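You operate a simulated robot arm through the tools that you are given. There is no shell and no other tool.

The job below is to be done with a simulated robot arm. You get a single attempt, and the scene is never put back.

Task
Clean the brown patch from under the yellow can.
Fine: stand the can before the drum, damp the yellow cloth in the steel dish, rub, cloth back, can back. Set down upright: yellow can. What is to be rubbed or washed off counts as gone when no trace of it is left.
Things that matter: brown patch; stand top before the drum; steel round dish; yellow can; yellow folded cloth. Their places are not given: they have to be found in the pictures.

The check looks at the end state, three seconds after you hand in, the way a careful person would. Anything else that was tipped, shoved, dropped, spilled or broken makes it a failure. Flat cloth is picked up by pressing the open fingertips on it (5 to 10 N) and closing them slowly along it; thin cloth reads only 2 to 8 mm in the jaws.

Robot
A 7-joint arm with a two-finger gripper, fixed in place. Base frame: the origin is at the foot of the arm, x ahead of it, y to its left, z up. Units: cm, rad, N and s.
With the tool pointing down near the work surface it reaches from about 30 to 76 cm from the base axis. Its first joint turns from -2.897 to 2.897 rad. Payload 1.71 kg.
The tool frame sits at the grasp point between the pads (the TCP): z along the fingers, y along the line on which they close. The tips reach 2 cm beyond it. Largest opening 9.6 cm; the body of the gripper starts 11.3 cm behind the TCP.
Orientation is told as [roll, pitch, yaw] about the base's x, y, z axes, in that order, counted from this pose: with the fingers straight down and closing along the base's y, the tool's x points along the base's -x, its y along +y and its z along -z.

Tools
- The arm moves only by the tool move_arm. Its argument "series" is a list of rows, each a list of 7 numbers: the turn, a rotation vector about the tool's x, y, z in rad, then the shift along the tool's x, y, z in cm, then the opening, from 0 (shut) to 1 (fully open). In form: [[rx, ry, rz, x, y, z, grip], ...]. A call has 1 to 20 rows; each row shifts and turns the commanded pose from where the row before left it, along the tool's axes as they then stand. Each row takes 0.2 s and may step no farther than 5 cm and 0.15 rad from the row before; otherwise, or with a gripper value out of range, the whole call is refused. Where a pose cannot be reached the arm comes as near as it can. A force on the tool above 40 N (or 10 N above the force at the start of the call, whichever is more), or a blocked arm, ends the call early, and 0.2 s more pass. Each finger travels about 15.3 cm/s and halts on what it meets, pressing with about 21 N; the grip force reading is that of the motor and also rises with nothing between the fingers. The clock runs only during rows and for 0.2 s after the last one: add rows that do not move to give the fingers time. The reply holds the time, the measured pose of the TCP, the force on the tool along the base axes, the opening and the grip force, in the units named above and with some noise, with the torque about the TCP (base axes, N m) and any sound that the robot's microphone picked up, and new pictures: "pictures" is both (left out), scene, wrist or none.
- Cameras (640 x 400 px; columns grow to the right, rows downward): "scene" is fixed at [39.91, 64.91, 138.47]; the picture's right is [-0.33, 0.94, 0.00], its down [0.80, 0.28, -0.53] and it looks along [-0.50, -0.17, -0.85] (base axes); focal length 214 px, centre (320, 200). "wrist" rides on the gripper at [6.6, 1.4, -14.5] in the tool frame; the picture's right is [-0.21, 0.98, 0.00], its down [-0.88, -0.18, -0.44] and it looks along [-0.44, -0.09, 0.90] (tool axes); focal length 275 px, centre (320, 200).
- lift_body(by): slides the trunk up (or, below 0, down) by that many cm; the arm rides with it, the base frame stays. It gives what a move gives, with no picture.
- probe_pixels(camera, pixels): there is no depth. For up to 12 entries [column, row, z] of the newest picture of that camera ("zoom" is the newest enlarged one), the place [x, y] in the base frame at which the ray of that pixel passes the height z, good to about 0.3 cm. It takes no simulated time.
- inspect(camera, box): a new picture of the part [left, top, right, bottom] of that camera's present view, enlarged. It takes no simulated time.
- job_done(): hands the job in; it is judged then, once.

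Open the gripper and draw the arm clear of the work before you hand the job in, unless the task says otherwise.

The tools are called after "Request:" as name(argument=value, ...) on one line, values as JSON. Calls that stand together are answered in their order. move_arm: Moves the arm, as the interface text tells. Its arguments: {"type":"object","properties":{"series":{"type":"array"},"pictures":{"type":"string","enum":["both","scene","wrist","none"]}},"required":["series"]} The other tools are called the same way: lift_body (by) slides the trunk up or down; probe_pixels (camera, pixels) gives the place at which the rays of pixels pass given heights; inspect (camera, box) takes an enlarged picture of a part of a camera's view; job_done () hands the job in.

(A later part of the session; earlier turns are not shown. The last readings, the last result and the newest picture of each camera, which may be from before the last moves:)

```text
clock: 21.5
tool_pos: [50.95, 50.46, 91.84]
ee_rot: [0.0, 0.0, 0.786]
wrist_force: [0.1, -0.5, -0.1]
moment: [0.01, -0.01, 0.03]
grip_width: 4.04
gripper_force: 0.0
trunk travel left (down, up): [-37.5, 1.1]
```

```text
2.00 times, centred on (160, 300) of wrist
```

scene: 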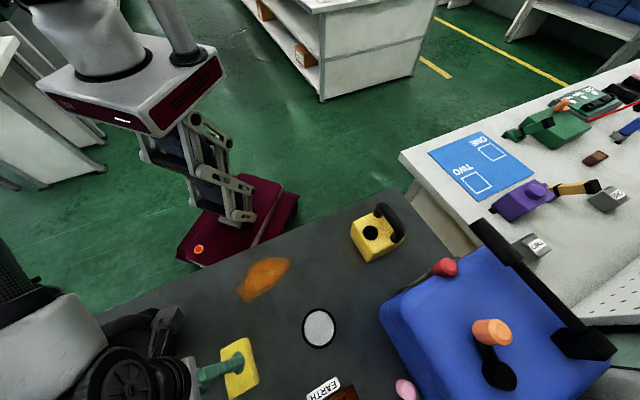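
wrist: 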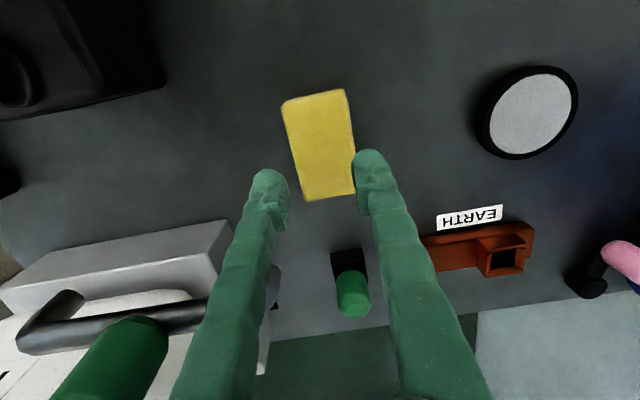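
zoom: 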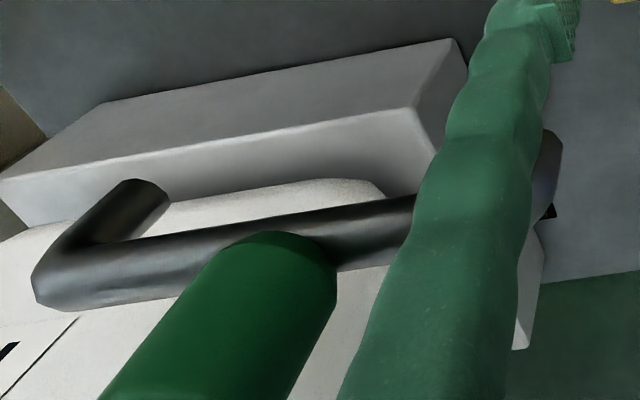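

The handle's end is near (55.6,50.8,94.3), about 1–2 cm beyond the gripper body's path if I grasp the exact middle. I shift 1.2 cm toward the robot (v≈70.5), narrow to 3.5 cm, and descend to just above the cloth.

Request:
move_arm(series=[[0, 0, 0, 1.2, 0, 0, 0.36], [0, 0, 0, 0, 0, 2, 0.36], [0, 0, 0, 0, 0, 2, 0.36], [0, 0, 0, 0, 0, 1.8, 0.36], [0, 0, 0, 0, 0, 0, 0.36]])

Request:
inspect(camera="scene", box=[80, 396, 400, 400])

```text
clock: 22.7
tool_pos: [50.24, 49.77, 86.27]
ee_rot: [0.0, 0.001, 0.787]
wrist_force: [0.0, -0.2, -0.3]
moment: [0.0, -0.05, -0.01]
grip_width: 3.5
gripper_force: 0.0
trunk travel left (down, up): [-37.5, 1.1]
```

scene: 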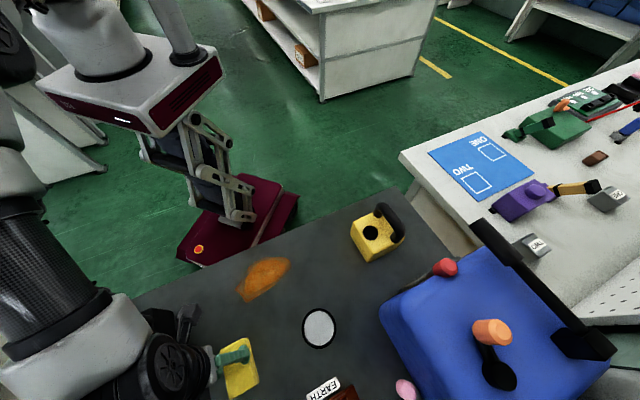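
wrist: 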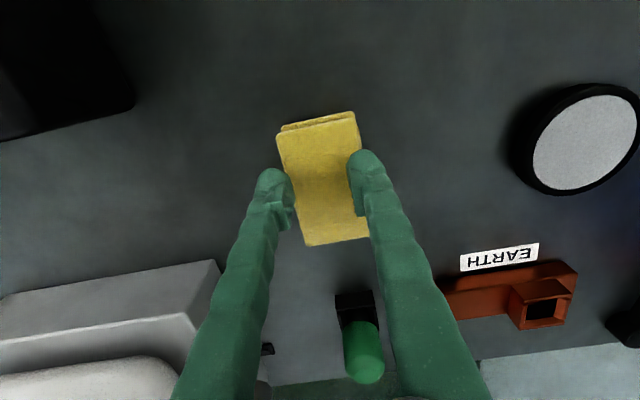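

```text
2.00 times, centred on (240, 398) of scene
```

zoom: 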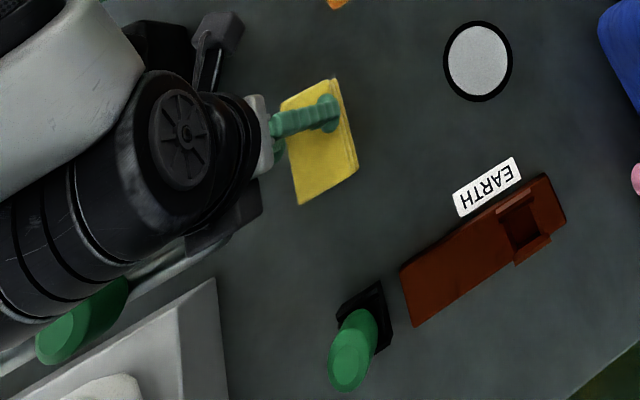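

The hand is now close to the white container's handle in the scene view. I enlarge that region to judge the real clearance before going lower.

Request:
inspect(camera="scene", box=[150, 398, 260, 400])

Request:
inspect(camera="wrist", box=[60, 396, 400, 400])

```text
5.82 times, centred on (205, 399) of scene
```

zoom: 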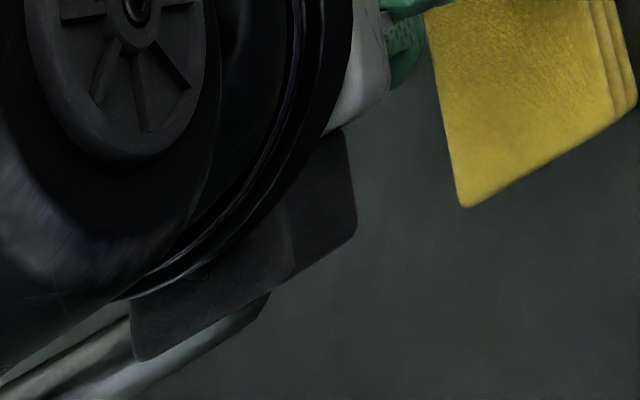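

```text
1.88 times, centred on (230, 398) of wrist
```

zoom: 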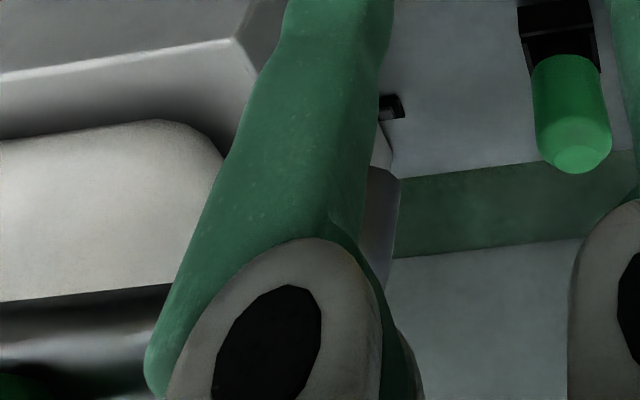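

The gripper body's long side (9.8 cm) lies along v and would come within about a centimetre of the white container's handle. I rise 6 cm and rotate the tool −90° so its narrow side faces that handle.

Request:
move_arm(series=[[0, 0, 0, 0, 0, -2, 0.36], [0, 0, 0, 0, 0, -2, 0.36], [0, 0, 0, 0, 0, -2, 0.36], [0, 0, 0.1428, 0, 0, 0, 0.36], [0, 0, 0.1428, 0, 0, 0, 0.36], [0, 0, 0.1428, 0, 0, 0, 0.36], [0, 0, 0.1428, 0, 0, 0, 0.36], [0, 0, 0.1428, 0, 0, 0, 0.36], [0, 0, 0.1428, 0, 0, 0, 0.36], [0, 0, 0.1428, 0, 0, 0, 0.36], [0, 0, 0.1428, 0, 0, 0, 0.36], [0, 0, 0.1428, 0, 0, 0, 0.36], [0, 0, 0.1428, 0, 0, 0, 0.36], [0, 0, 0.1428, 0, 0, 0, 0.36], [0, 0, 0, 0, 0, 0, 0.36]])

Request:
inspect(camera="scene", box=[80, 396, 400, 400])

```text
clock: 25.9
tool_pos: [50.33, 49.6, 92.02]
ee_rot: [0.001, 0.0, -0.786]
wrist_force: [0.0, 0.2, 1.1]
moment: [-0.02, -0.02, 0.01]
grip_width: 3.46
gripper_force: 0.1
trunk travel left (down, up): [-37.5, 1.1]
```

scene: 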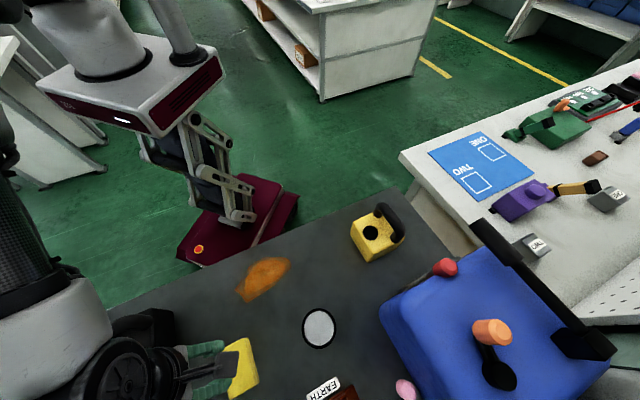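
wrist: 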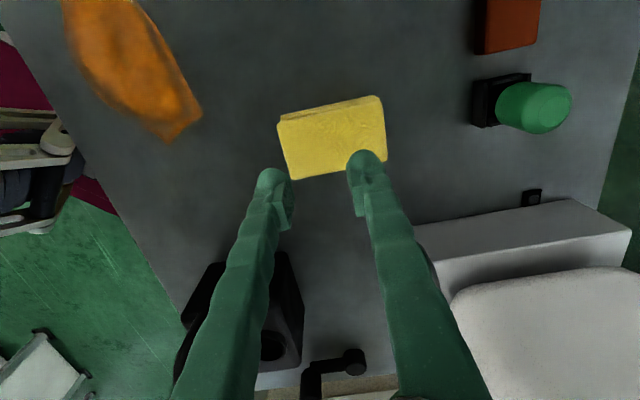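

```text
2.00 times, centred on (240, 398) of scene
```

zoom: 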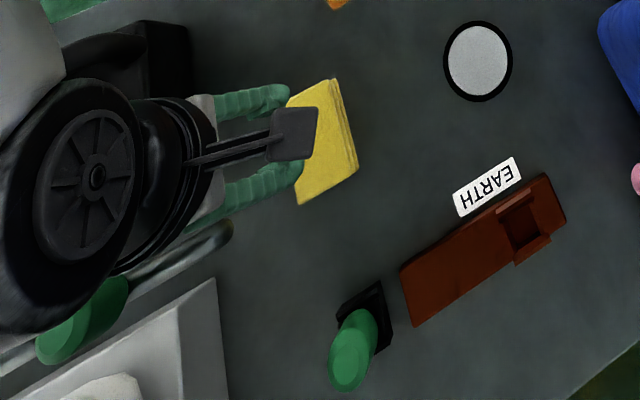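

The cloth is in view at (330,137), slightly to +u/+v of the TCP. I check where the white container's handle end lies relative to the right finger in this new view.

Request:
inspect(camera="wrist", box=[340, 200, 640, 400])

Request:
inspect(camera="wrist", box=[250, 60, 420, 200])

Request:
inspect(camera="scene", box=[150, 396, 260, 400])

```text
2.00 times, centred on (490, 300) of wrist
```

zoom: 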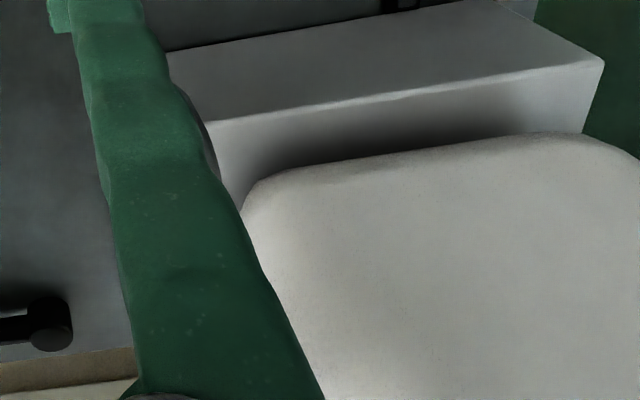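

```text
2.86 times, centred on (335, 130) of wrist
```

zoom: 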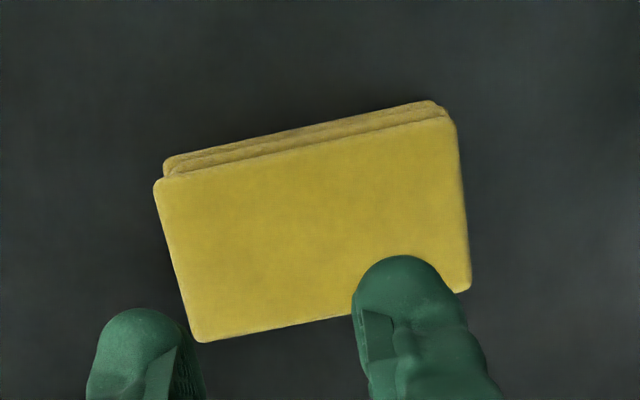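

```text
5.82 times, centred on (205, 398) of scene
```

zoom: 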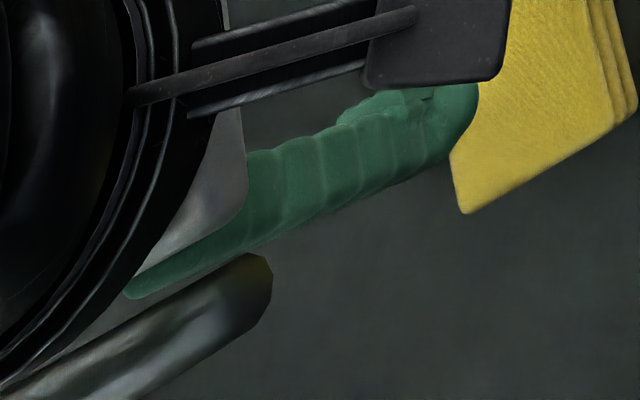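

The handle end sits at about u −3.5, v ≥74.3, top z≈95, leaving over 1 cm to the body and 2 cm to the finger. I shift 0.5 cm along +u and descend to just above the cloth.

Request:
move_arm(series=[[0, 0, 0, 0.5, 0, 0, 0.36], [0, 0, 0, 0, 0, 2, 0.36], [0, 0, 0, 0, 0, 2, 0.36], [0, 0, 0, 0, 0, 1.5, 0.36], [0, 0, 0, 0, 0, 1, 0.36], [0, 0, 0, 0, 0, 0.5, 0.36], [0, 0, 0, 0, 0, 0, 0.36]])

Request:
inspect(camera="scene", box=[150, 396, 260, 400])

```text
clock: 27.5
tool_pos: [49.8, 50.03, 85.43]
ee_rot: [0.005, -0.001, -0.786]
wrist_force: [0.8, -2.9, 16.8]
moment: [-0.16, 0.07, -0.03]
grip_width: 3.46
gripper_force: 0.1
trunk travel left (down, up): [-37.5, 1.1]
```

scene: 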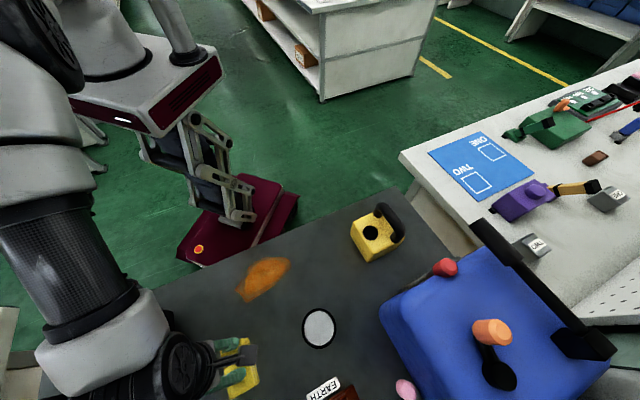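
wrist: 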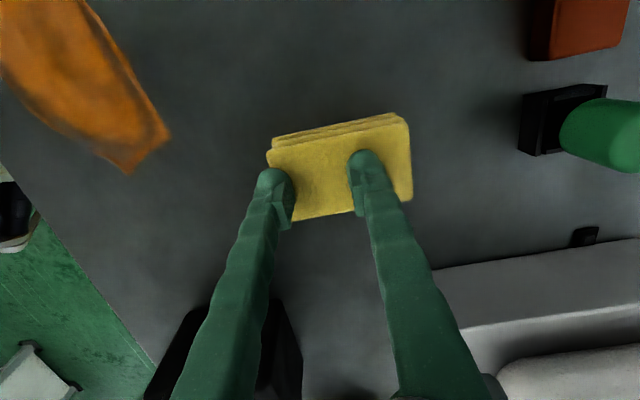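

```text
5.82 times, centred on (205, 398) of scene
```

zoom: 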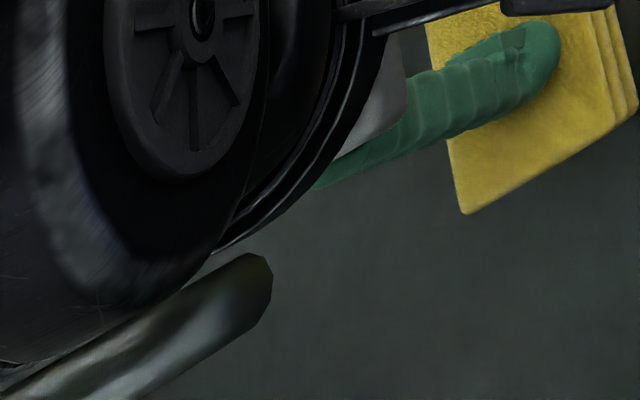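

Contact with the cloth at TCP z≈85.4 with 16.8 N, so the cloth's top is near 83.4. I ease up 0.22 cm to get into the 5–10 N range.

Request:
move_arm(series=[[0, 0, 0, 0, 0, -0.22, 0.36], [0, 0, 0, 0, 0, 0, 0.36]], pictures="wrist")

Request:
inspect(camera="wrist", box=[240, 90, 440, 240])

```text
clock: 28.1
tool_pos: [49.76, 50.0, 85.35]
ee_rot: [0.0, -0.002, -0.784]
wrist_force: [2.0, 1.3, 6.1]
moment: [0.03, -0.03, 0.04]
grip_width: 3.45
gripper_force: 0.1
trunk travel left (down, up): [-37.5, 1.1]
```

wrist: 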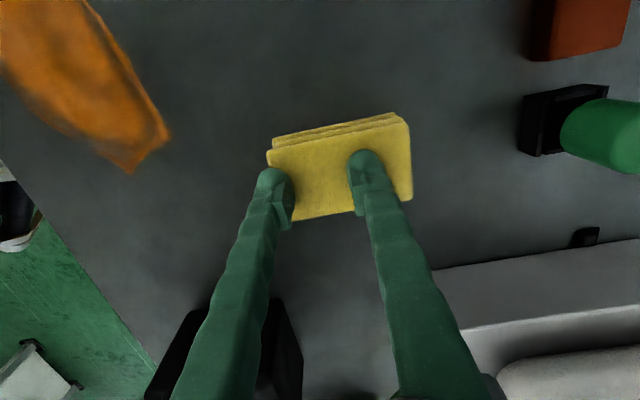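

```text
2.67 times, centred on (340, 165) of wrist
```

zoom: 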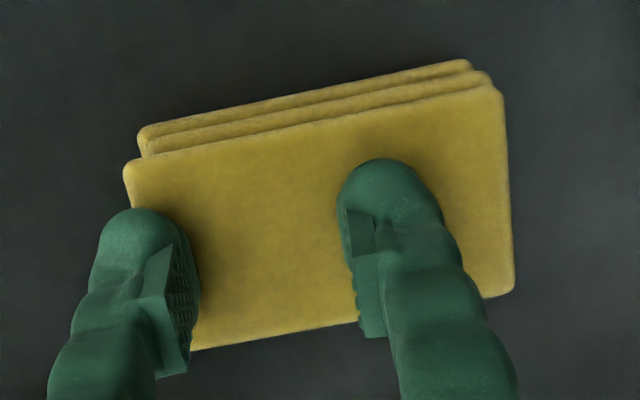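

Force is 6.1 N, but the left finger is only half on the cloth's edge (cloth spans v≈68.2–76.1). I lift 0.8 cm, shift 1 cm along +v, and press again.

Request:
move_arm(series=[[0, 0, 0, 0, 0, -0.8, 0.36], [0, 0, 0, 0, 1.0, 0, 0.36], [0, 0, 0, 0, 0, 0.5, 0.36], [0, 0, 0, 0, 0, 0.25, 0.36], [0, 0, 0, 0, 0, 0, 0.36], [0, 0, 0, 0, 0, 0, 0.36]], pictures="wrist")

Request:
inspect(camera="wrist", box=[240, 90, 440, 240])

Request:
inspect(camera="scene", box=[150, 396, 260, 400])

```text
clock: 29.5
tool_pos: [50.56, 50.73, 85.32]
ee_rot: [-0.001, 0.0, -0.784]
wrist_force: [-0.9, -0.4, 2.3]
moment: [-0.02, 0.0, -0.01]
grip_width: 3.46
gripper_force: 0.0
trunk travel left (down, up): [-37.5, 1.1]
```

wrist: 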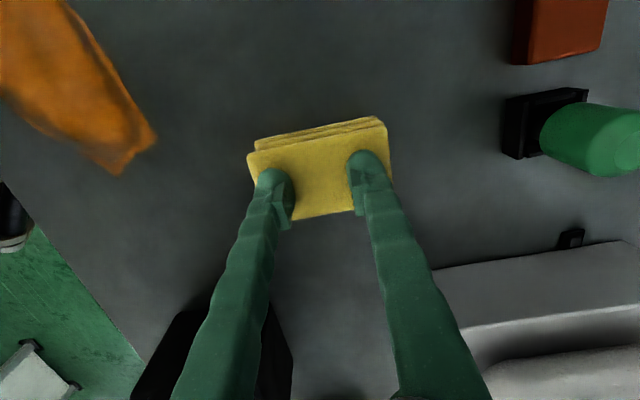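

```text
2.67 times, centred on (340, 165) of wrist
```

zoom: 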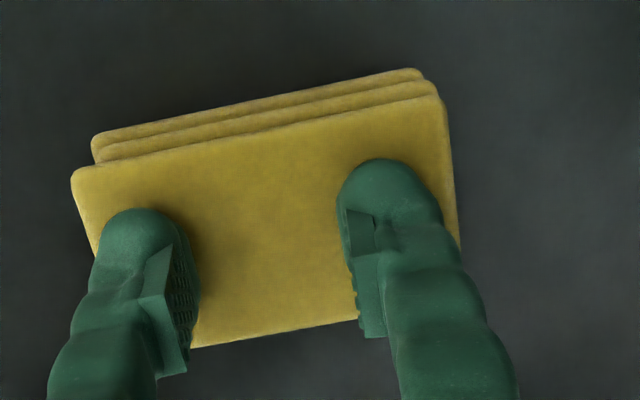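

```text
5.82 times, centred on (205, 398) of scene
```

zoom: 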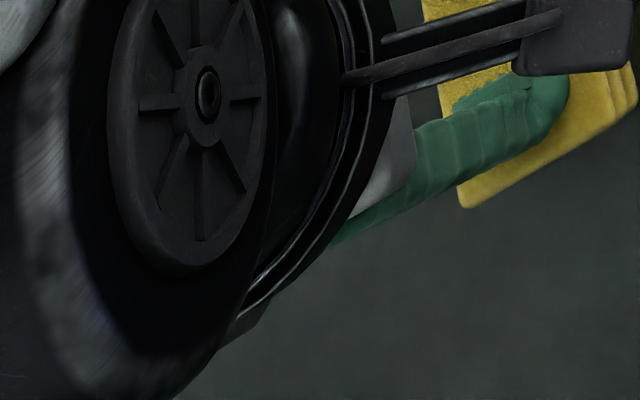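

Both fingertips are now on the cloth. I press 0.15 cm further and close slowly.

Request:
move_arm(series=[[0, 0, 0, 0, 0, 0.15, 0.36], [0, 0, 0, 0, 0, 0, 0.36], [0, 0, 0, 0, 0, 0, 0.34]], pictures="none")

```text
clock: 30.3
tool_pos: [50.56, 50.74, 85.22]
ee_rot: [0.003, 0.0, -0.785]
wrist_force: [0.3, -0.6, 16.2]
moment: [-0.08, 0.09, 0.0]
grip_width: 3.09
gripper_force: 0.0
trunk travel left (down, up): [-37.5, 1.1]
```

Force is 16 N; I ease by 0.08 cm and continue closing slowly.

Request:
move_arm(series=[[0, 0, 0, 0, 0, -0.08, 0.33], [0, 0, 0, 0, 0, 0, 0.31], [0, 0, 0, 0, 0, 0, 0.29], [0, 0, 0, 0, 0, 0, 0.27]], pictures="wrist")

```text
clock: 31.3
tool_pos: [50.56, 50.85, 85.32]
ee_rot: [0.002, -0.001, -0.784]
wrist_force: [0.0, 0.7, 22.4]
moment: [-0.06, 0.09, -0.05]
grip_width: 2.66
gripper_force: 0.9
trunk travel left (down, up): [-37.5, 1.1]
```

wrist: 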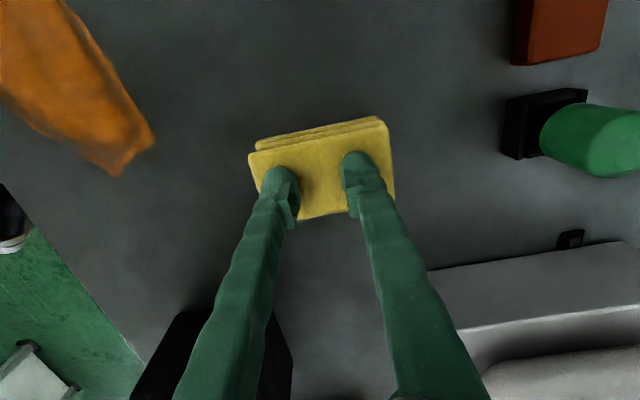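

The force rose to 22 N while closing; I ease up 0.12 cm and continue in small closing steps.

Request:
move_arm(series=[[0, 0, 0, 0, 0, -0.12, 0.27], [0, 0, 0, 0, 0, 0, 0.25], [0, 0, 0, 0, 0, 0, 0.23]], pictures="none")

```text
clock: 32.1
tool_pos: [50.63, 50.85, 85.37]
ee_rot: [0.0, 0.001, -0.781]
wrist_force: [1.6, 1.1, 12.9]
moment: [0.01, -0.05, -0.01]
grip_width: 2.01
gripper_force: 0.1
trunk travel left (down, up): [-37.5, 1.1]
```

Force is 12.9 N at a width of 2.0 cm. I ease slightly and close the rest of the way slowly.

Request:
move_arm(series=[[0, 0, 0, 0, 0, -0.04, 0.2], [0, 0, 0, 0, 0, 0, 0.17], [0, 0, 0, 0, 0, 0, 0.14], [0, 0, 0, 0, 0, 0, 0.11], [0, 0, 0, 0, 0, 0, 0.08]], pictures="wrist")

```text
clock: 33.3
tool_pos: [50.74, 50.65, 85.42]
ee_rot: [-0.002, 0.0, -0.783]
wrist_force: [-2.9, -2.3, 7.2]
moment: [-0.07, 0.05, 0.0]
grip_width: 0.61
gripper_force: 0.2
trunk travel left (down, up): [-37.5, 1.1]
```

wrist: 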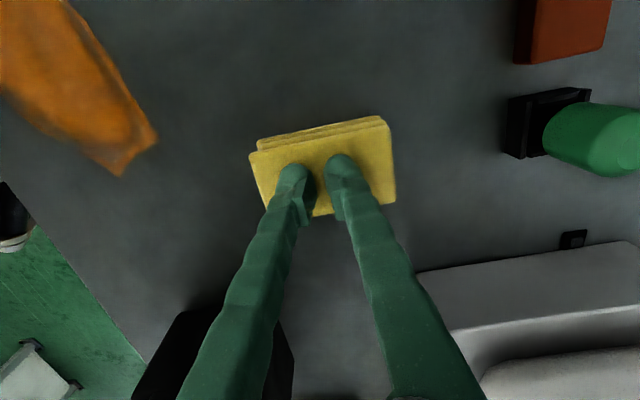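

Width is 0.61 cm with 7 N downward pressure. I close fully to pinch.

Request:
move_arm(series=[[0, 0, 0, 0, 0, 0, 0.06], [0, 0, 0, 0, 0, 0, 0.03], [0, 0, 0, 0, 0, 0, 0], [0, 0, 0, 0, 0, 0, 0], [0, 0, 0, 0, 0, 0, 0]], pictures="wrist")

Request:
inspect(camera="wrist", box=[240, 90, 440, 240])

```text
clock: 34.5
tool_pos: [50.61, 50.71, 85.27]
ee_rot: [0.0, -0.002, -0.784]
wrist_force: [-0.7, -0.5, 2.2]
moment: [0.0, -0.03, 0.01]
grip_width: 0.61
gripper_force: 20.9
trunk travel left (down, up): [-37.5, 1.1]
```

wrist: 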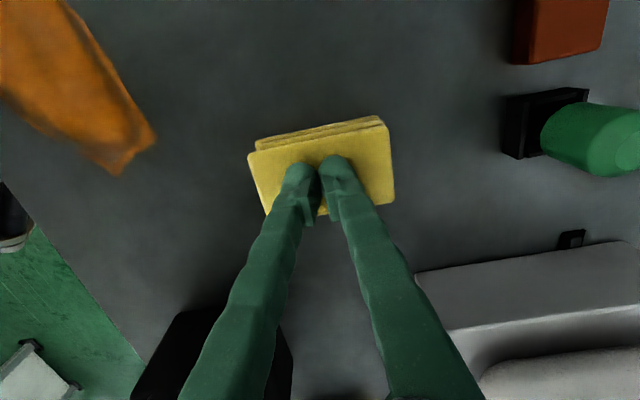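

```text
2.67 times, centred on (340, 165) of wrist
```

zoom: 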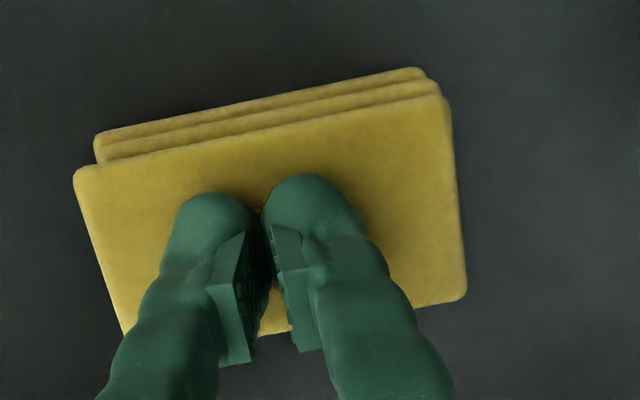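

The jaws hold 6 mm at 21 N: the cloth is pinched. I lift slowly and check whether it comes along.

Request:
move_arm(series=[[0, 0, 0, 0, 0, -0.5, 0], [0, 0, 0, 0, 0, -1, 0], [0, 0, 0, 0, 0, -1.5, 0], [0, 0, 0, 0, 0, 0, 0]])

Request:
inspect(camera="scene", box=[180, 330, 300, 400])

```text
clock: 35.5
tool_pos: [50.51, 50.84, 88.26]
ee_rot: [0.001, -0.002, -0.784]
wrist_force: [0.1, 0.3, 0.5]
moment: [0.02, -0.02, 0.0]
grip_width: 0.0
gripper_force: 21.1
trunk travel left (down, up): [-37.5, 1.1]
```

scene: 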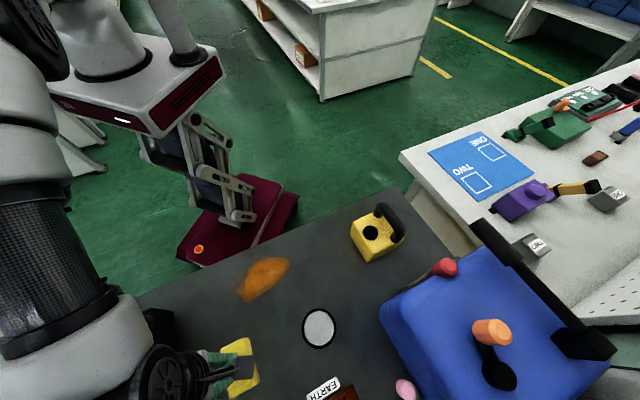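
wrist: 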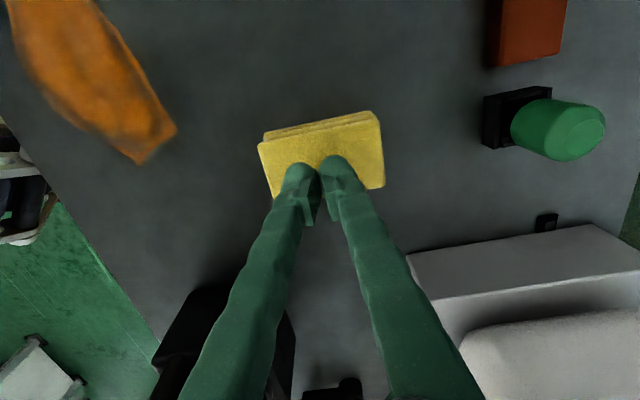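

```text
5.33 times, centred on (240, 365) of scene
```

zoom: 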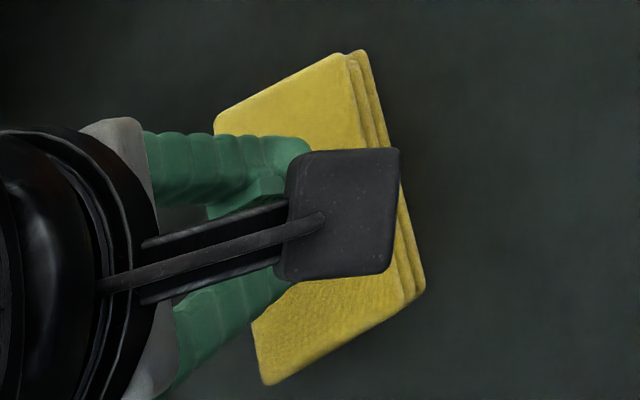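

The jaws read 0.0 now: the cloth slipped out and lies where it was. I reopen wider (4.6 cm), shift 0.3 cm, and press again, this time keeping 6–10 N throughout the closing.

Request:
move_arm(series=[[0, 0, 0, 0, 0.3, 0, 0.2], [0, 0, 0, 0, 0, 0, 0.48], [0, 0, 0, 0, 0, 0, 0.48], [0, 0, 0, 0, 0, 1.5, 0.48], [0, 0, 0, 0, 0, 1.0, 0.48], [0, 0, 0, 0, 0, 0.35, 0.48], [0, 0, 0, 0, 0, 0, 0.48]], pictures="wrist")

Request:
inspect(camera="wrist", box=[240, 90, 440, 240])

```text
clock: 37.1
tool_pos: [51.02, 50.96, 85.32]
ee_rot: [0.0, 0.002, -0.783]
wrist_force: [-1.2, 0.3, -0.1]
moment: [0.01, -0.02, 0.02]
grip_width: 4.64
gripper_force: 0.0
trunk travel left (down, up): [-37.5, 1.1]
```

wrist: 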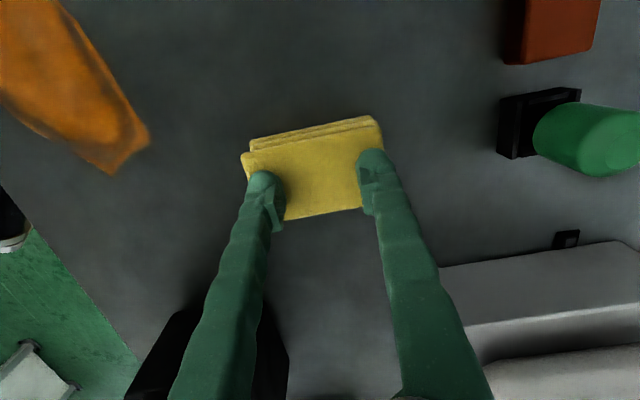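

```text
2.67 times, centred on (340, 165) of wrist
```

zoom: 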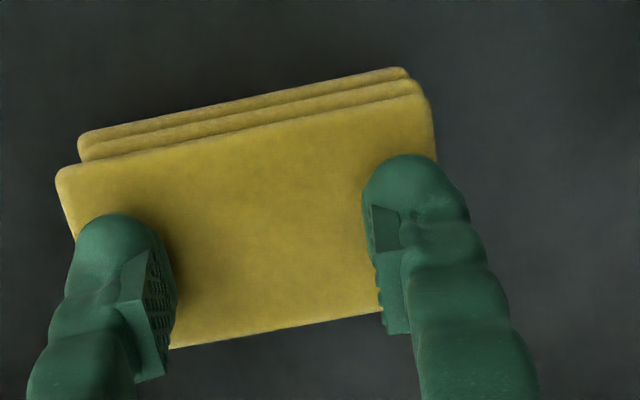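

No contact yet and the right finger is near the cloth's edge; I shift back 0.3 cm, narrow slightly to 0.43, and lower in small steps.

Request:
move_arm(series=[[0, 0, 0, 0, -0.3, 0, 0.43], [0, 0, 0, 0, 0, 0.1, 0.43], [0, 0, 0, 0, 0, 0, 0.43], [0, 0, 0, 0, 0, 0, 0.43]], pictures="none")

```text
clock: 38.1
tool_pos: [50.43, 50.82, 85.3]
ee_rot: [0.0, 0.001, -0.784]
wrist_force: [0.7, 0.4, 1.3]
moment: [0.04, 0.01, -0.04]
grip_width: 4.14
gripper_force: 0.2
trunk travel left (down, up): [-37.5, 1.1]
```

Force is only 1.3 N. I lower another 0.1 cm.

Request:
move_arm(series=[[0, 0, 0, 0, 0, 0.1, 0.43], [0, 0, 0, 0, 0, 0, 0.43]], pictures="none")

```text
clock: 38.7
tool_pos: [50.55, 50.76, 85.39]
ee_rot: [0.0, 0.001, -0.783]
wrist_force: [-2.6, 0.4, 6.6]
moment: [0.0, 0.05, -0.01]
grip_width: 4.15
gripper_force: 0.1
trunk travel left (down, up): [-37.5, 1.1]
```

6.6 N now. I begin closing slowly, monitoring force.

Request:
move_arm(series=[[0, 0, 0, 0, 0, 0, 0.41], [0, 0, 0, 0, 0, 0, 0.39], [0, 0, 0, 0, 0, 0, 0.37]], pictures="none")

```text
clock: 39.5
tool_pos: [50.57, 50.81, 85.35]
ee_rot: [0.001, 0.0, -0.783]
wrist_force: [2.1, 1.6, 7.6]
moment: [-0.01, -0.02, 0.0]
grip_width: 3.57
gripper_force: 0.0
trunk travel left (down, up): [-37.5, 1.1]
```

Force 7.6 N, width 3.57 cm. I continue closing.

Request:
move_arm(series=[[0, 0, 0, 0, 0, 0, 0.35], [0, 0, 0, 0, 0, 0, 0.33], [0, 0, 0, 0, 0, 0, 0.31], [0, 0, 0, 0, 0, 0, 0.29]], pictures="none")

```text
clock: 40.5
tool_pos: [50.57, 50.77, 85.4]
ee_rot: [-0.001, 0.0, -0.784]
wrist_force: [1.3, -0.1, 10.8]
moment: [-0.04, 0.02, 0.01]
grip_width: 2.59
gripper_force: 0.0
trunk travel left (down, up): [-37.5, 1.1]
```

Force 10.8 N, width 2.6 cm. I ease 0.02 cm and keep closing.

Request:
move_arm(series=[[0, 0, 0, 0, 0, -0.02, 0.26], [0, 0, 0, 0, 0, 0, 0.23], [0, 0, 0, 0, 0, 0, 0.2], [0, 0, 0, 0, 0, 0, 0.17]], pictures="wrist")

```text
clock: 41.5
tool_pos: [50.67, 50.8, 85.25]
ee_rot: [-0.002, 0.0, -0.785]
wrist_force: [-0.6, -0.4, 9.1]
moment: [0.03, 0.02, -0.02]
grip_width: 1.17
gripper_force: 0.1
trunk travel left (down, up): [-37.5, 1.1]
```

wrist: 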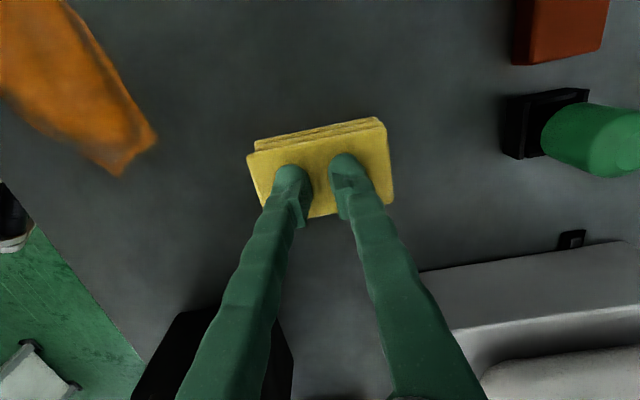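

Force 9.1 N and width 1.17 cm. I close the rest slowly.

Request:
move_arm(series=[[0, 0, 0, 0, 0, 0, 0.14], [0, 0, 0, 0, 0, 0, 0.11], [0, 0, 0, 0, 0, 0, 0.08], [0, 0, 0, 0, 0, 0, 0.06]], pictures="none")

```text
clock: 42.5
tool_pos: [50.64, 50.85, 85.26]
ee_rot: [0.0, 0.001, -0.783]
wrist_force: [0.4, 0.8, 8.1]
moment: [0.04, -0.01, 0.02]
grip_width: 0.61
gripper_force: 0.2
trunk travel left (down, up): [-37.5, 1.1]
```

Force 8.1 N, width 0.61 cm. I press a hair more and close completely to grip.

Request:
move_arm(series=[[0, 0, 0, 0, 0, 0.02, 0.04], [0, 0, 0, 0, 0, 0, 0.02], [0, 0, 0, 0, 0, 0, 0], [0, 0, 0, 0, 0, 0, 0], [0, 0, 0, 0, 0, 0, 0]], pictures="none")

```text
clock: 43.7
tool_pos: [50.62, 50.79, 85.25]
ee_rot: [0.001, -0.002, -0.782]
wrist_force: [-0.2, -0.2, 3.9]
moment: [-0.01, 0.01, -0.01]
grip_width: 0.6
gripper_force: 20.5
trunk travel left (down, up): [-37.5, 1.1]
```

Gripping 0.60 cm at 20.5 N. I lift very slowly this time.

Request:
move_arm(series=[[0, 0, 0, 0, 0, -0.1, 0], [0, 0, 0, 0, 0, -0.1, 0], [0, 0, 0, 0, 0, -0.1, 0], [0, 0, 0, 0, 0, -0.1, 0], [0, 0, 0, 0, 0, -0.1, 0], [0, 0, 0, 0, 0, 0, 0]], pictures="wrist")

```text
clock: 45.1
tool_pos: [50.46, 50.85, 85.84]
ee_rot: [-0.002, 0.0, -0.784]
wrist_force: [-0.8, -0.7, 0.4]
moment: [-0.01, 0.02, -0.02]
grip_width: 0.0
gripper_force: 21.4
trunk travel left (down, up): [-37.5, 1.1]
```

wrist: 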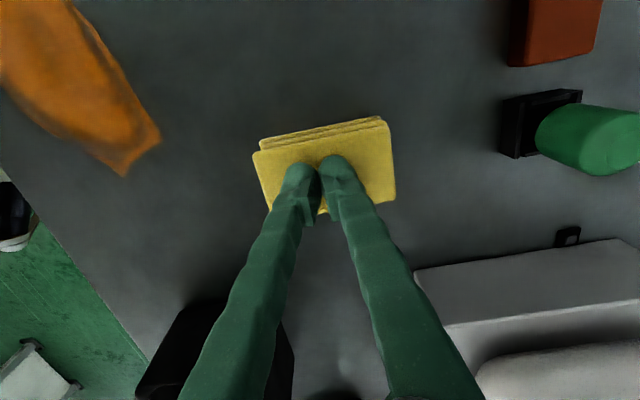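

It slipped again, so pinching the top of this thick (≈2 cm) folded cloth does not hold; gripping it across its 6 cm width should. I rise, move to a free spot beside it, and turn back to yaw +0.785; there I'll also touch the table to learn its exact height.

Request:
move_arm(series=[[0, 0, 0, 0, 0, -2, 0], [0, 0, 0, 0, 0, -2, 0], [0, 0, 0, 0, 0, -2, 0], [0, 0, 0, 2.35, -3.8, 0, 0], [0, 0, 0, 2.35, -3.8, 0, 0], [0, 0, -0.1428, 0, 0, 0, 0], [0, 0, -0.1428, 0, 0, 0, 0], [0, 0, -0.1428, 0, 0, 0, 0], [0, 0, -0.1428, 0, 0, 0, 0], [0, 0, -0.1428, 0, 0, 0, 0], [0, 0, -0.1428, 0, 0, 0, 0], [0, 0, -0.1428, 0, 0, 0, 0], [0, 0, -0.1428, 0, 0, 0, 0], [0, 0, -0.1428, 0, 0, 0, 0], [0, 0, -0.1428, 0, 0, 0, 0], [0, 0, -0.1428, 0, 0, 0, 0], [0, 0, 0, 0, 0, 0, 0]])

Request:
inspect(camera="scene", box=[200, 330, 300, 400])

Request:
inspect(camera="wrist", box=[200, 130, 360, 330])

```text
clock: 48.7
tool_pos: [41.74, 48.51, 91.85]
ee_rot: [0.0, 0.001, 0.788]
wrist_force: [-0.6, -0.5, 0.3]
moment: [-0.01, -0.01, -0.01]
grip_width: 0.0
gripper_force: 21.1
trunk travel left (down, up): [-37.5, 1.1]
```

scene: 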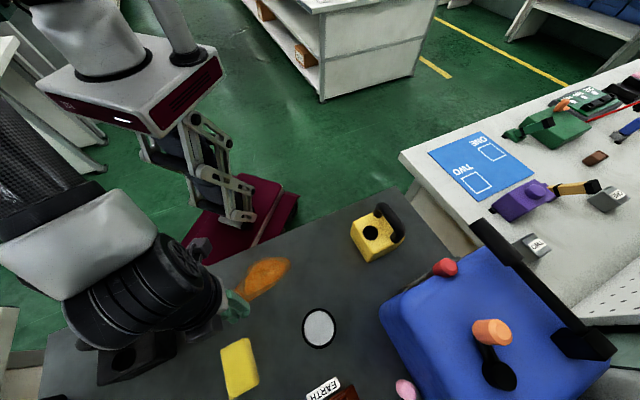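
wrist: 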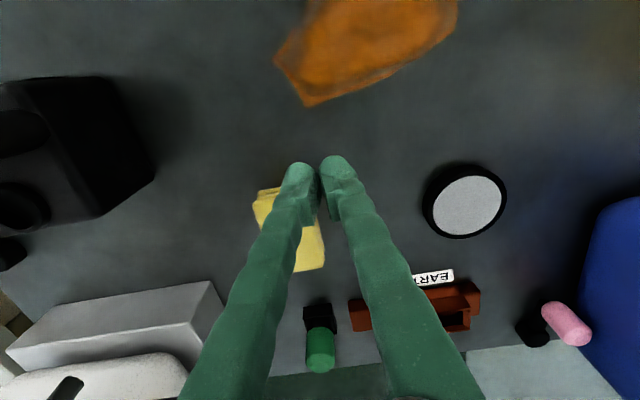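

```text
5.71 times, centred on (250, 365) of scene
```

zoom: 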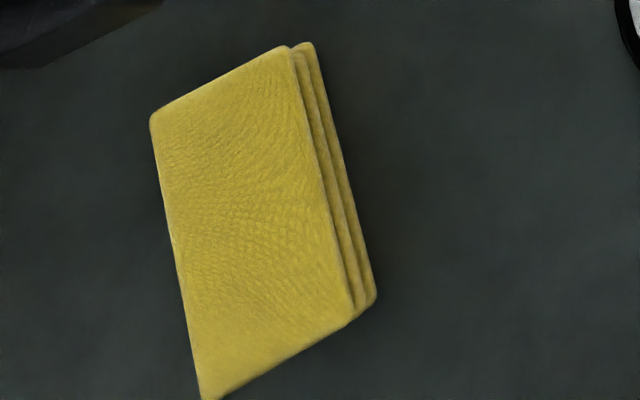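

```text
2.00 times, centred on (280, 230) of wrist
```

zoom: 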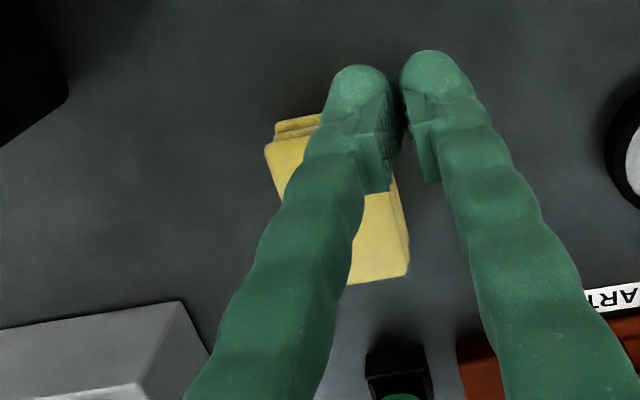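

The cloth is unmoved. Now I descend here with shut fingers to find the table height, first to z≈84.4.

Request:
move_arm(series=[[0, 0, 0, 0, 0, 2.5, 0], [0, 0, 0, 0, 0, 2.5, 0], [0, 0, 0, 0, 0, 1.5, 0], [0, 0, 0, 0, 0, 0.6, 0], [0, 0, 0, 0, 0, 0.3, 0], [0, 0, 0, 0, 0, 0, 0]], pictures="none")

```text
clock: 50.1
tool_pos: [41.73, 48.55, 84.59]
ee_rot: [-0.001, 0.0, 0.786]
wrist_force: [0.3, 0.1, -0.7]
moment: [-0.01, 0.0, 0.02]
grip_width: 0.0
gripper_force: 20.8
trunk travel left (down, up): [-37.5, 1.1]
```

No contact at 84.6. I continue in 0.25 cm steps with a check of the force.

Request:
move_arm(series=[[0, 0, 0, 0, 0, 0.25, 0], [0, 0, 0, 0, 0, 0.25, 0], [0, 0, 0, 0, 0, 0.25, 0], [0, 0, 0, 0, 0, 0, 0]], pictures="none")

```text
clock: 51.1
tool_pos: [41.93, 48.58, 83.76]
ee_rot: [0.0, 0.0, 0.787]
wrist_force: [0.4, -0.5, 0.3]
moment: [-0.04, -0.02, 0.0]
grip_width: 0.0
gripper_force: 21.0
trunk travel left (down, up): [-37.5, 1.1]
```

Still free at 83.76. I go on lower in 0.2 cm steps.

Request:
move_arm(series=[[0, 0, 0, 0, 0, 0.2, 0], [0, 0, 0, 0, 0, 0.2, 0], [0, 0, 0, 0, 0, 0.2, 0], [0, 0, 0, 0, 0, 0, 0]], pictures="none")

```text
clock: 52.1
tool_pos: [41.81, 48.66, 83.11]
ee_rot: [0.002, 0.0, 0.786]
wrist_force: [0.3, -0.7, -0.3]
moment: [0.03, -0.01, 0.01]
grip_width: 0.0
gripper_force: 21.4
trunk travel left (down, up): [-37.5, 1.1]
```

Still free at 83.1. Continuing.

Request:
move_arm(series=[[0, 0, 0, 0, 0, 0.2, 0], [0, 0, 0, 0, 0, 0.2, 0], [0, 0, 0, 0, 0, 0.15, 0], [0, 0, 0, 0, 0, 0, 0]], pictures="none")

```text
clock: 53.1
tool_pos: [41.78, 48.73, 82.51]
ee_rot: [0.002, 0.0, 0.786]
wrist_force: [0.6, -0.1, -0.4]
moment: [-0.02, 0.02, 0.0]
grip_width: 0.0
gripper_force: 21.0
trunk travel left (down, up): [-37.5, 1.1]
```

No contact at 82.5 (tips 80.5). I continue in 0.15 cm steps.

Request:
move_arm(series=[[0, 0, 0, 0, 0, 0.15, 0], [0, 0, 0, 0, 0, 0.15, 0], [0, 0, 0, 0, 0, 0.15, 0], [0, 0, 0, 0, 0, 0, 0]], pictures="none")

```text
clock: 54.1
tool_pos: [41.83, 48.64, 82.04]
ee_rot: [0.0, -0.001, 0.785]
wrist_force: [-0.1, 0.0, -0.5]
moment: [-0.01, 0.02, -0.03]
grip_width: 0.0
gripper_force: 20.6
trunk travel left (down, up): [-37.5, 1.1]
```

Still free at 82.04. Continuing carefully.

Request:
move_arm(series=[[0, 0, 0, 0, 0, 0.15, 0], [0, 0, 0, 0, 0, 0.15, 0], [0, 0, 0, 0, 0, 0.1, 0], [0, 0, 0, 0, 0, 0, 0]], pictures="wrist")

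```text
clock: 55.1
tool_pos: [41.81, 48.64, 81.89]
ee_rot: [0.002, -0.005, 0.785]
wrist_force: [-2.6, -5.2, 24.1]
moment: [-0.12, 0.04, -0.01]
grip_width: 0.01
gripper_force: 29.8
trunk travel left (down, up): [-37.5, 1.1]
```

wrist: 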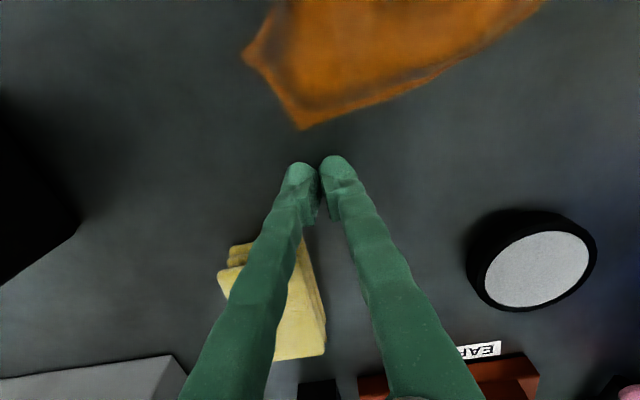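

Table contact at TCP z≈81.9, so the table top is z≈79.9, and the cloth is ~3.4 cm tall. I rise 8 cm, open to ~8.2 cm, tilt the tool 0.15 rad (body leaning toward the robot, away from the white container's handle), and look.

Request:
move_arm(series=[[0, 0, 0, 0, 0, -1, 0], [0, 0, 0, 0, 0, -3, 0], [0, 0, 0, 0, 0, -4, 0.4], [0, -0.15, 0, 0, 0, 0, 0.85], [0, 0, 0, 0, 0, 0, 0.85], [0, 0, 0, 0, 0, 0, 0.85]])

Request:
inspect(camera="wrist", box=[200, 140, 400, 300])

```text
clock: 56.5
tool_pos: [41.72, 48.78, 89.92]
ee_rot: [0.0, -0.153, 0.785]
wrist_force: [-1.2, 0.7, 0.0]
moment: [0.03, 0.01, 0.03]
grip_width: 8.14
gripper_force: 0.0
trunk travel left (down, up): [-37.5, 1.1]
```

scene: 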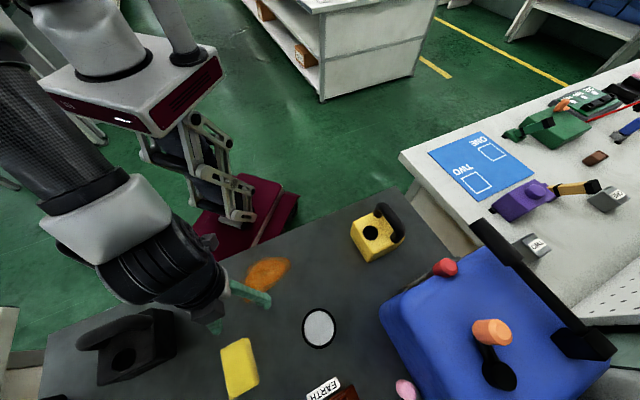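
wrist: 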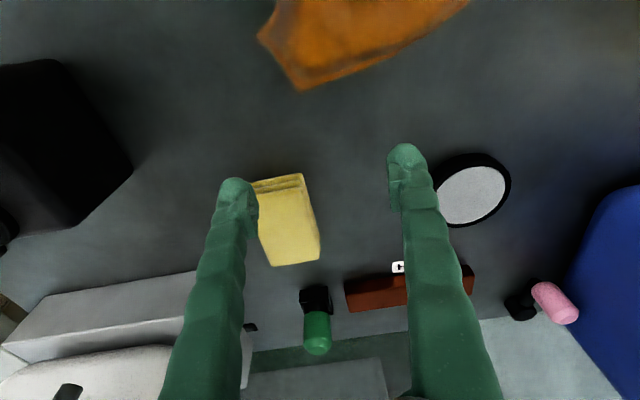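

```text
2.50 times, centred on (300, 220) of wrist
```

zoom: 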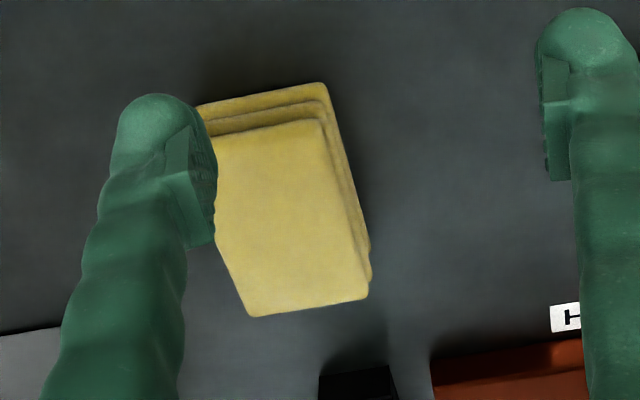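

The three stacked layers are visible. I probe the corners of the top layer (z≈83.3) and bottom layer to place the grasp.

Request:
probe_pixels(camera="wrist", pixels=[[300, 188.8, 83.3], [319, 259, 83.3], [271, 266.5, 83.3], [302, 174, 80.5], [251, 183, 80.5], [320, 251, 80], [300, 188.8, 82.5], [471, 193, 82], [471, 193, 81]])

Request:
probe_pixels(camera="scene", pixels=[[220.5, 350, 83.3], [245, 338, 83.3], [255.5, 386, 83.3], [229, 399, 83.3], [248.5, 338, 80], [259.5, 382, 80], [319, 328, 82]])

```text
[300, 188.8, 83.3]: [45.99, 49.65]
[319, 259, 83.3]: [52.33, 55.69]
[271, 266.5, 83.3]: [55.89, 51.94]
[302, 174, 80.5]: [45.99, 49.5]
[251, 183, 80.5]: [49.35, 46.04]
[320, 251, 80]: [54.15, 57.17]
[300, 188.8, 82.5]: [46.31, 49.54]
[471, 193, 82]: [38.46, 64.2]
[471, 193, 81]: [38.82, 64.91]
```

```text
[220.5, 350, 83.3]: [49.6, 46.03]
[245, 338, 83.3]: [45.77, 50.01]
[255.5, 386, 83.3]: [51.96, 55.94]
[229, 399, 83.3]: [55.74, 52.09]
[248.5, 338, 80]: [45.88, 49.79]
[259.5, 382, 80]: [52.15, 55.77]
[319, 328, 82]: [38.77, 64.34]
```

The two cameras agree: the cloth's top spans u −2.6..2.7, v 67.6..76.2 (5.4×8.5 cm), centre (u 0, v 71.9). I move over it with tilt 0.2 rad and stop with the tips just above cloth-top level for a check.

Request:
move_arm(series=[[0, -0.047, 0, 0, 0, 0, 0.85], [0, 0, 0, -3.53, -2.47, 0.715, 0.85], [0, 0, 0, -3.53, -2.47, 0.715, 0.85], [0, 0, 0, 0.397, 0, 1.96, 0.85], [0, 0, 0, 0.2, 0, 0.98, 0.85], [0, 0, 0, 0, 0, 0, 0.85]])

Request:
inspect(camera="wrist", box=[200, 90, 440, 260])

Request:
inspect(camera="scene", box=[140, 392, 260, 400])

```text
clock: 57.9
tool_pos: [50.52, 50.58, 86.67]
ee_rot: [0.002, -0.197, 0.785]
wrist_force: [-0.5, -0.9, 0.6]
moment: [0.02, -0.03, 0.0]
grip_width: 8.16
gripper_force: 0.0
trunk travel left (down, up): [-37.5, 1.1]
```

scene: 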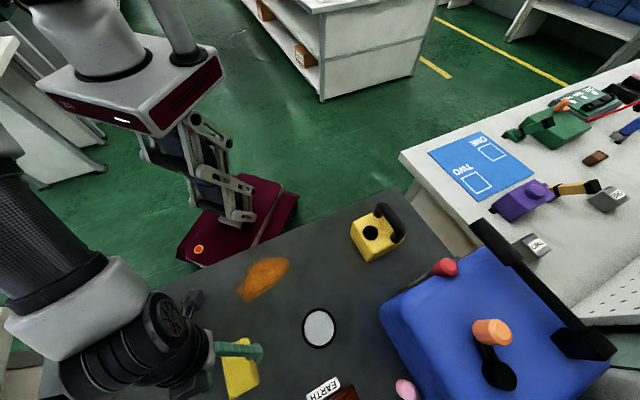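
wrist: 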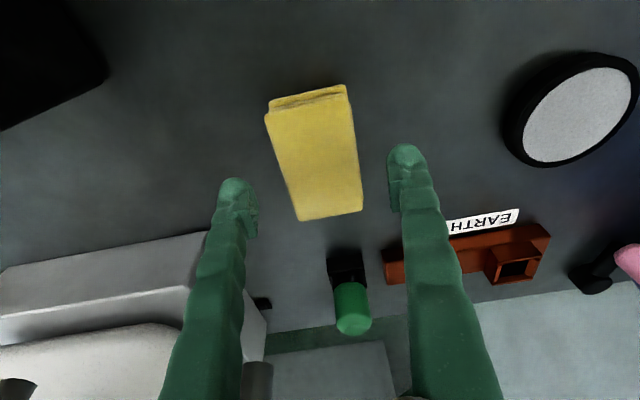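

```text
2.35 times, centred on (320, 175) of wrist
```

zoom: 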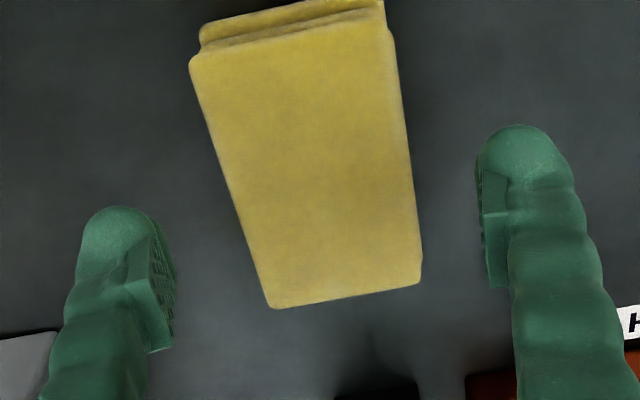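

```text
5.33 times, centred on (200, 396) of scene
```

zoom: 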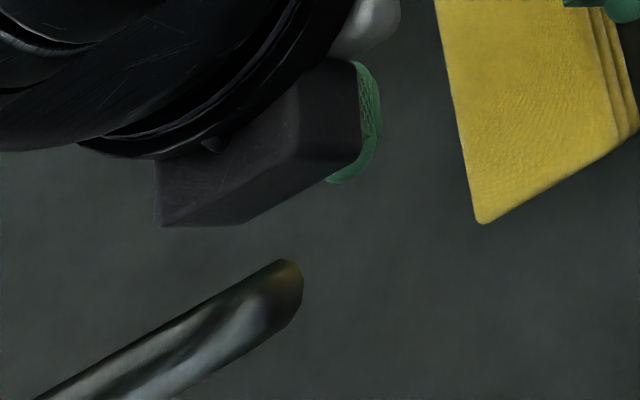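

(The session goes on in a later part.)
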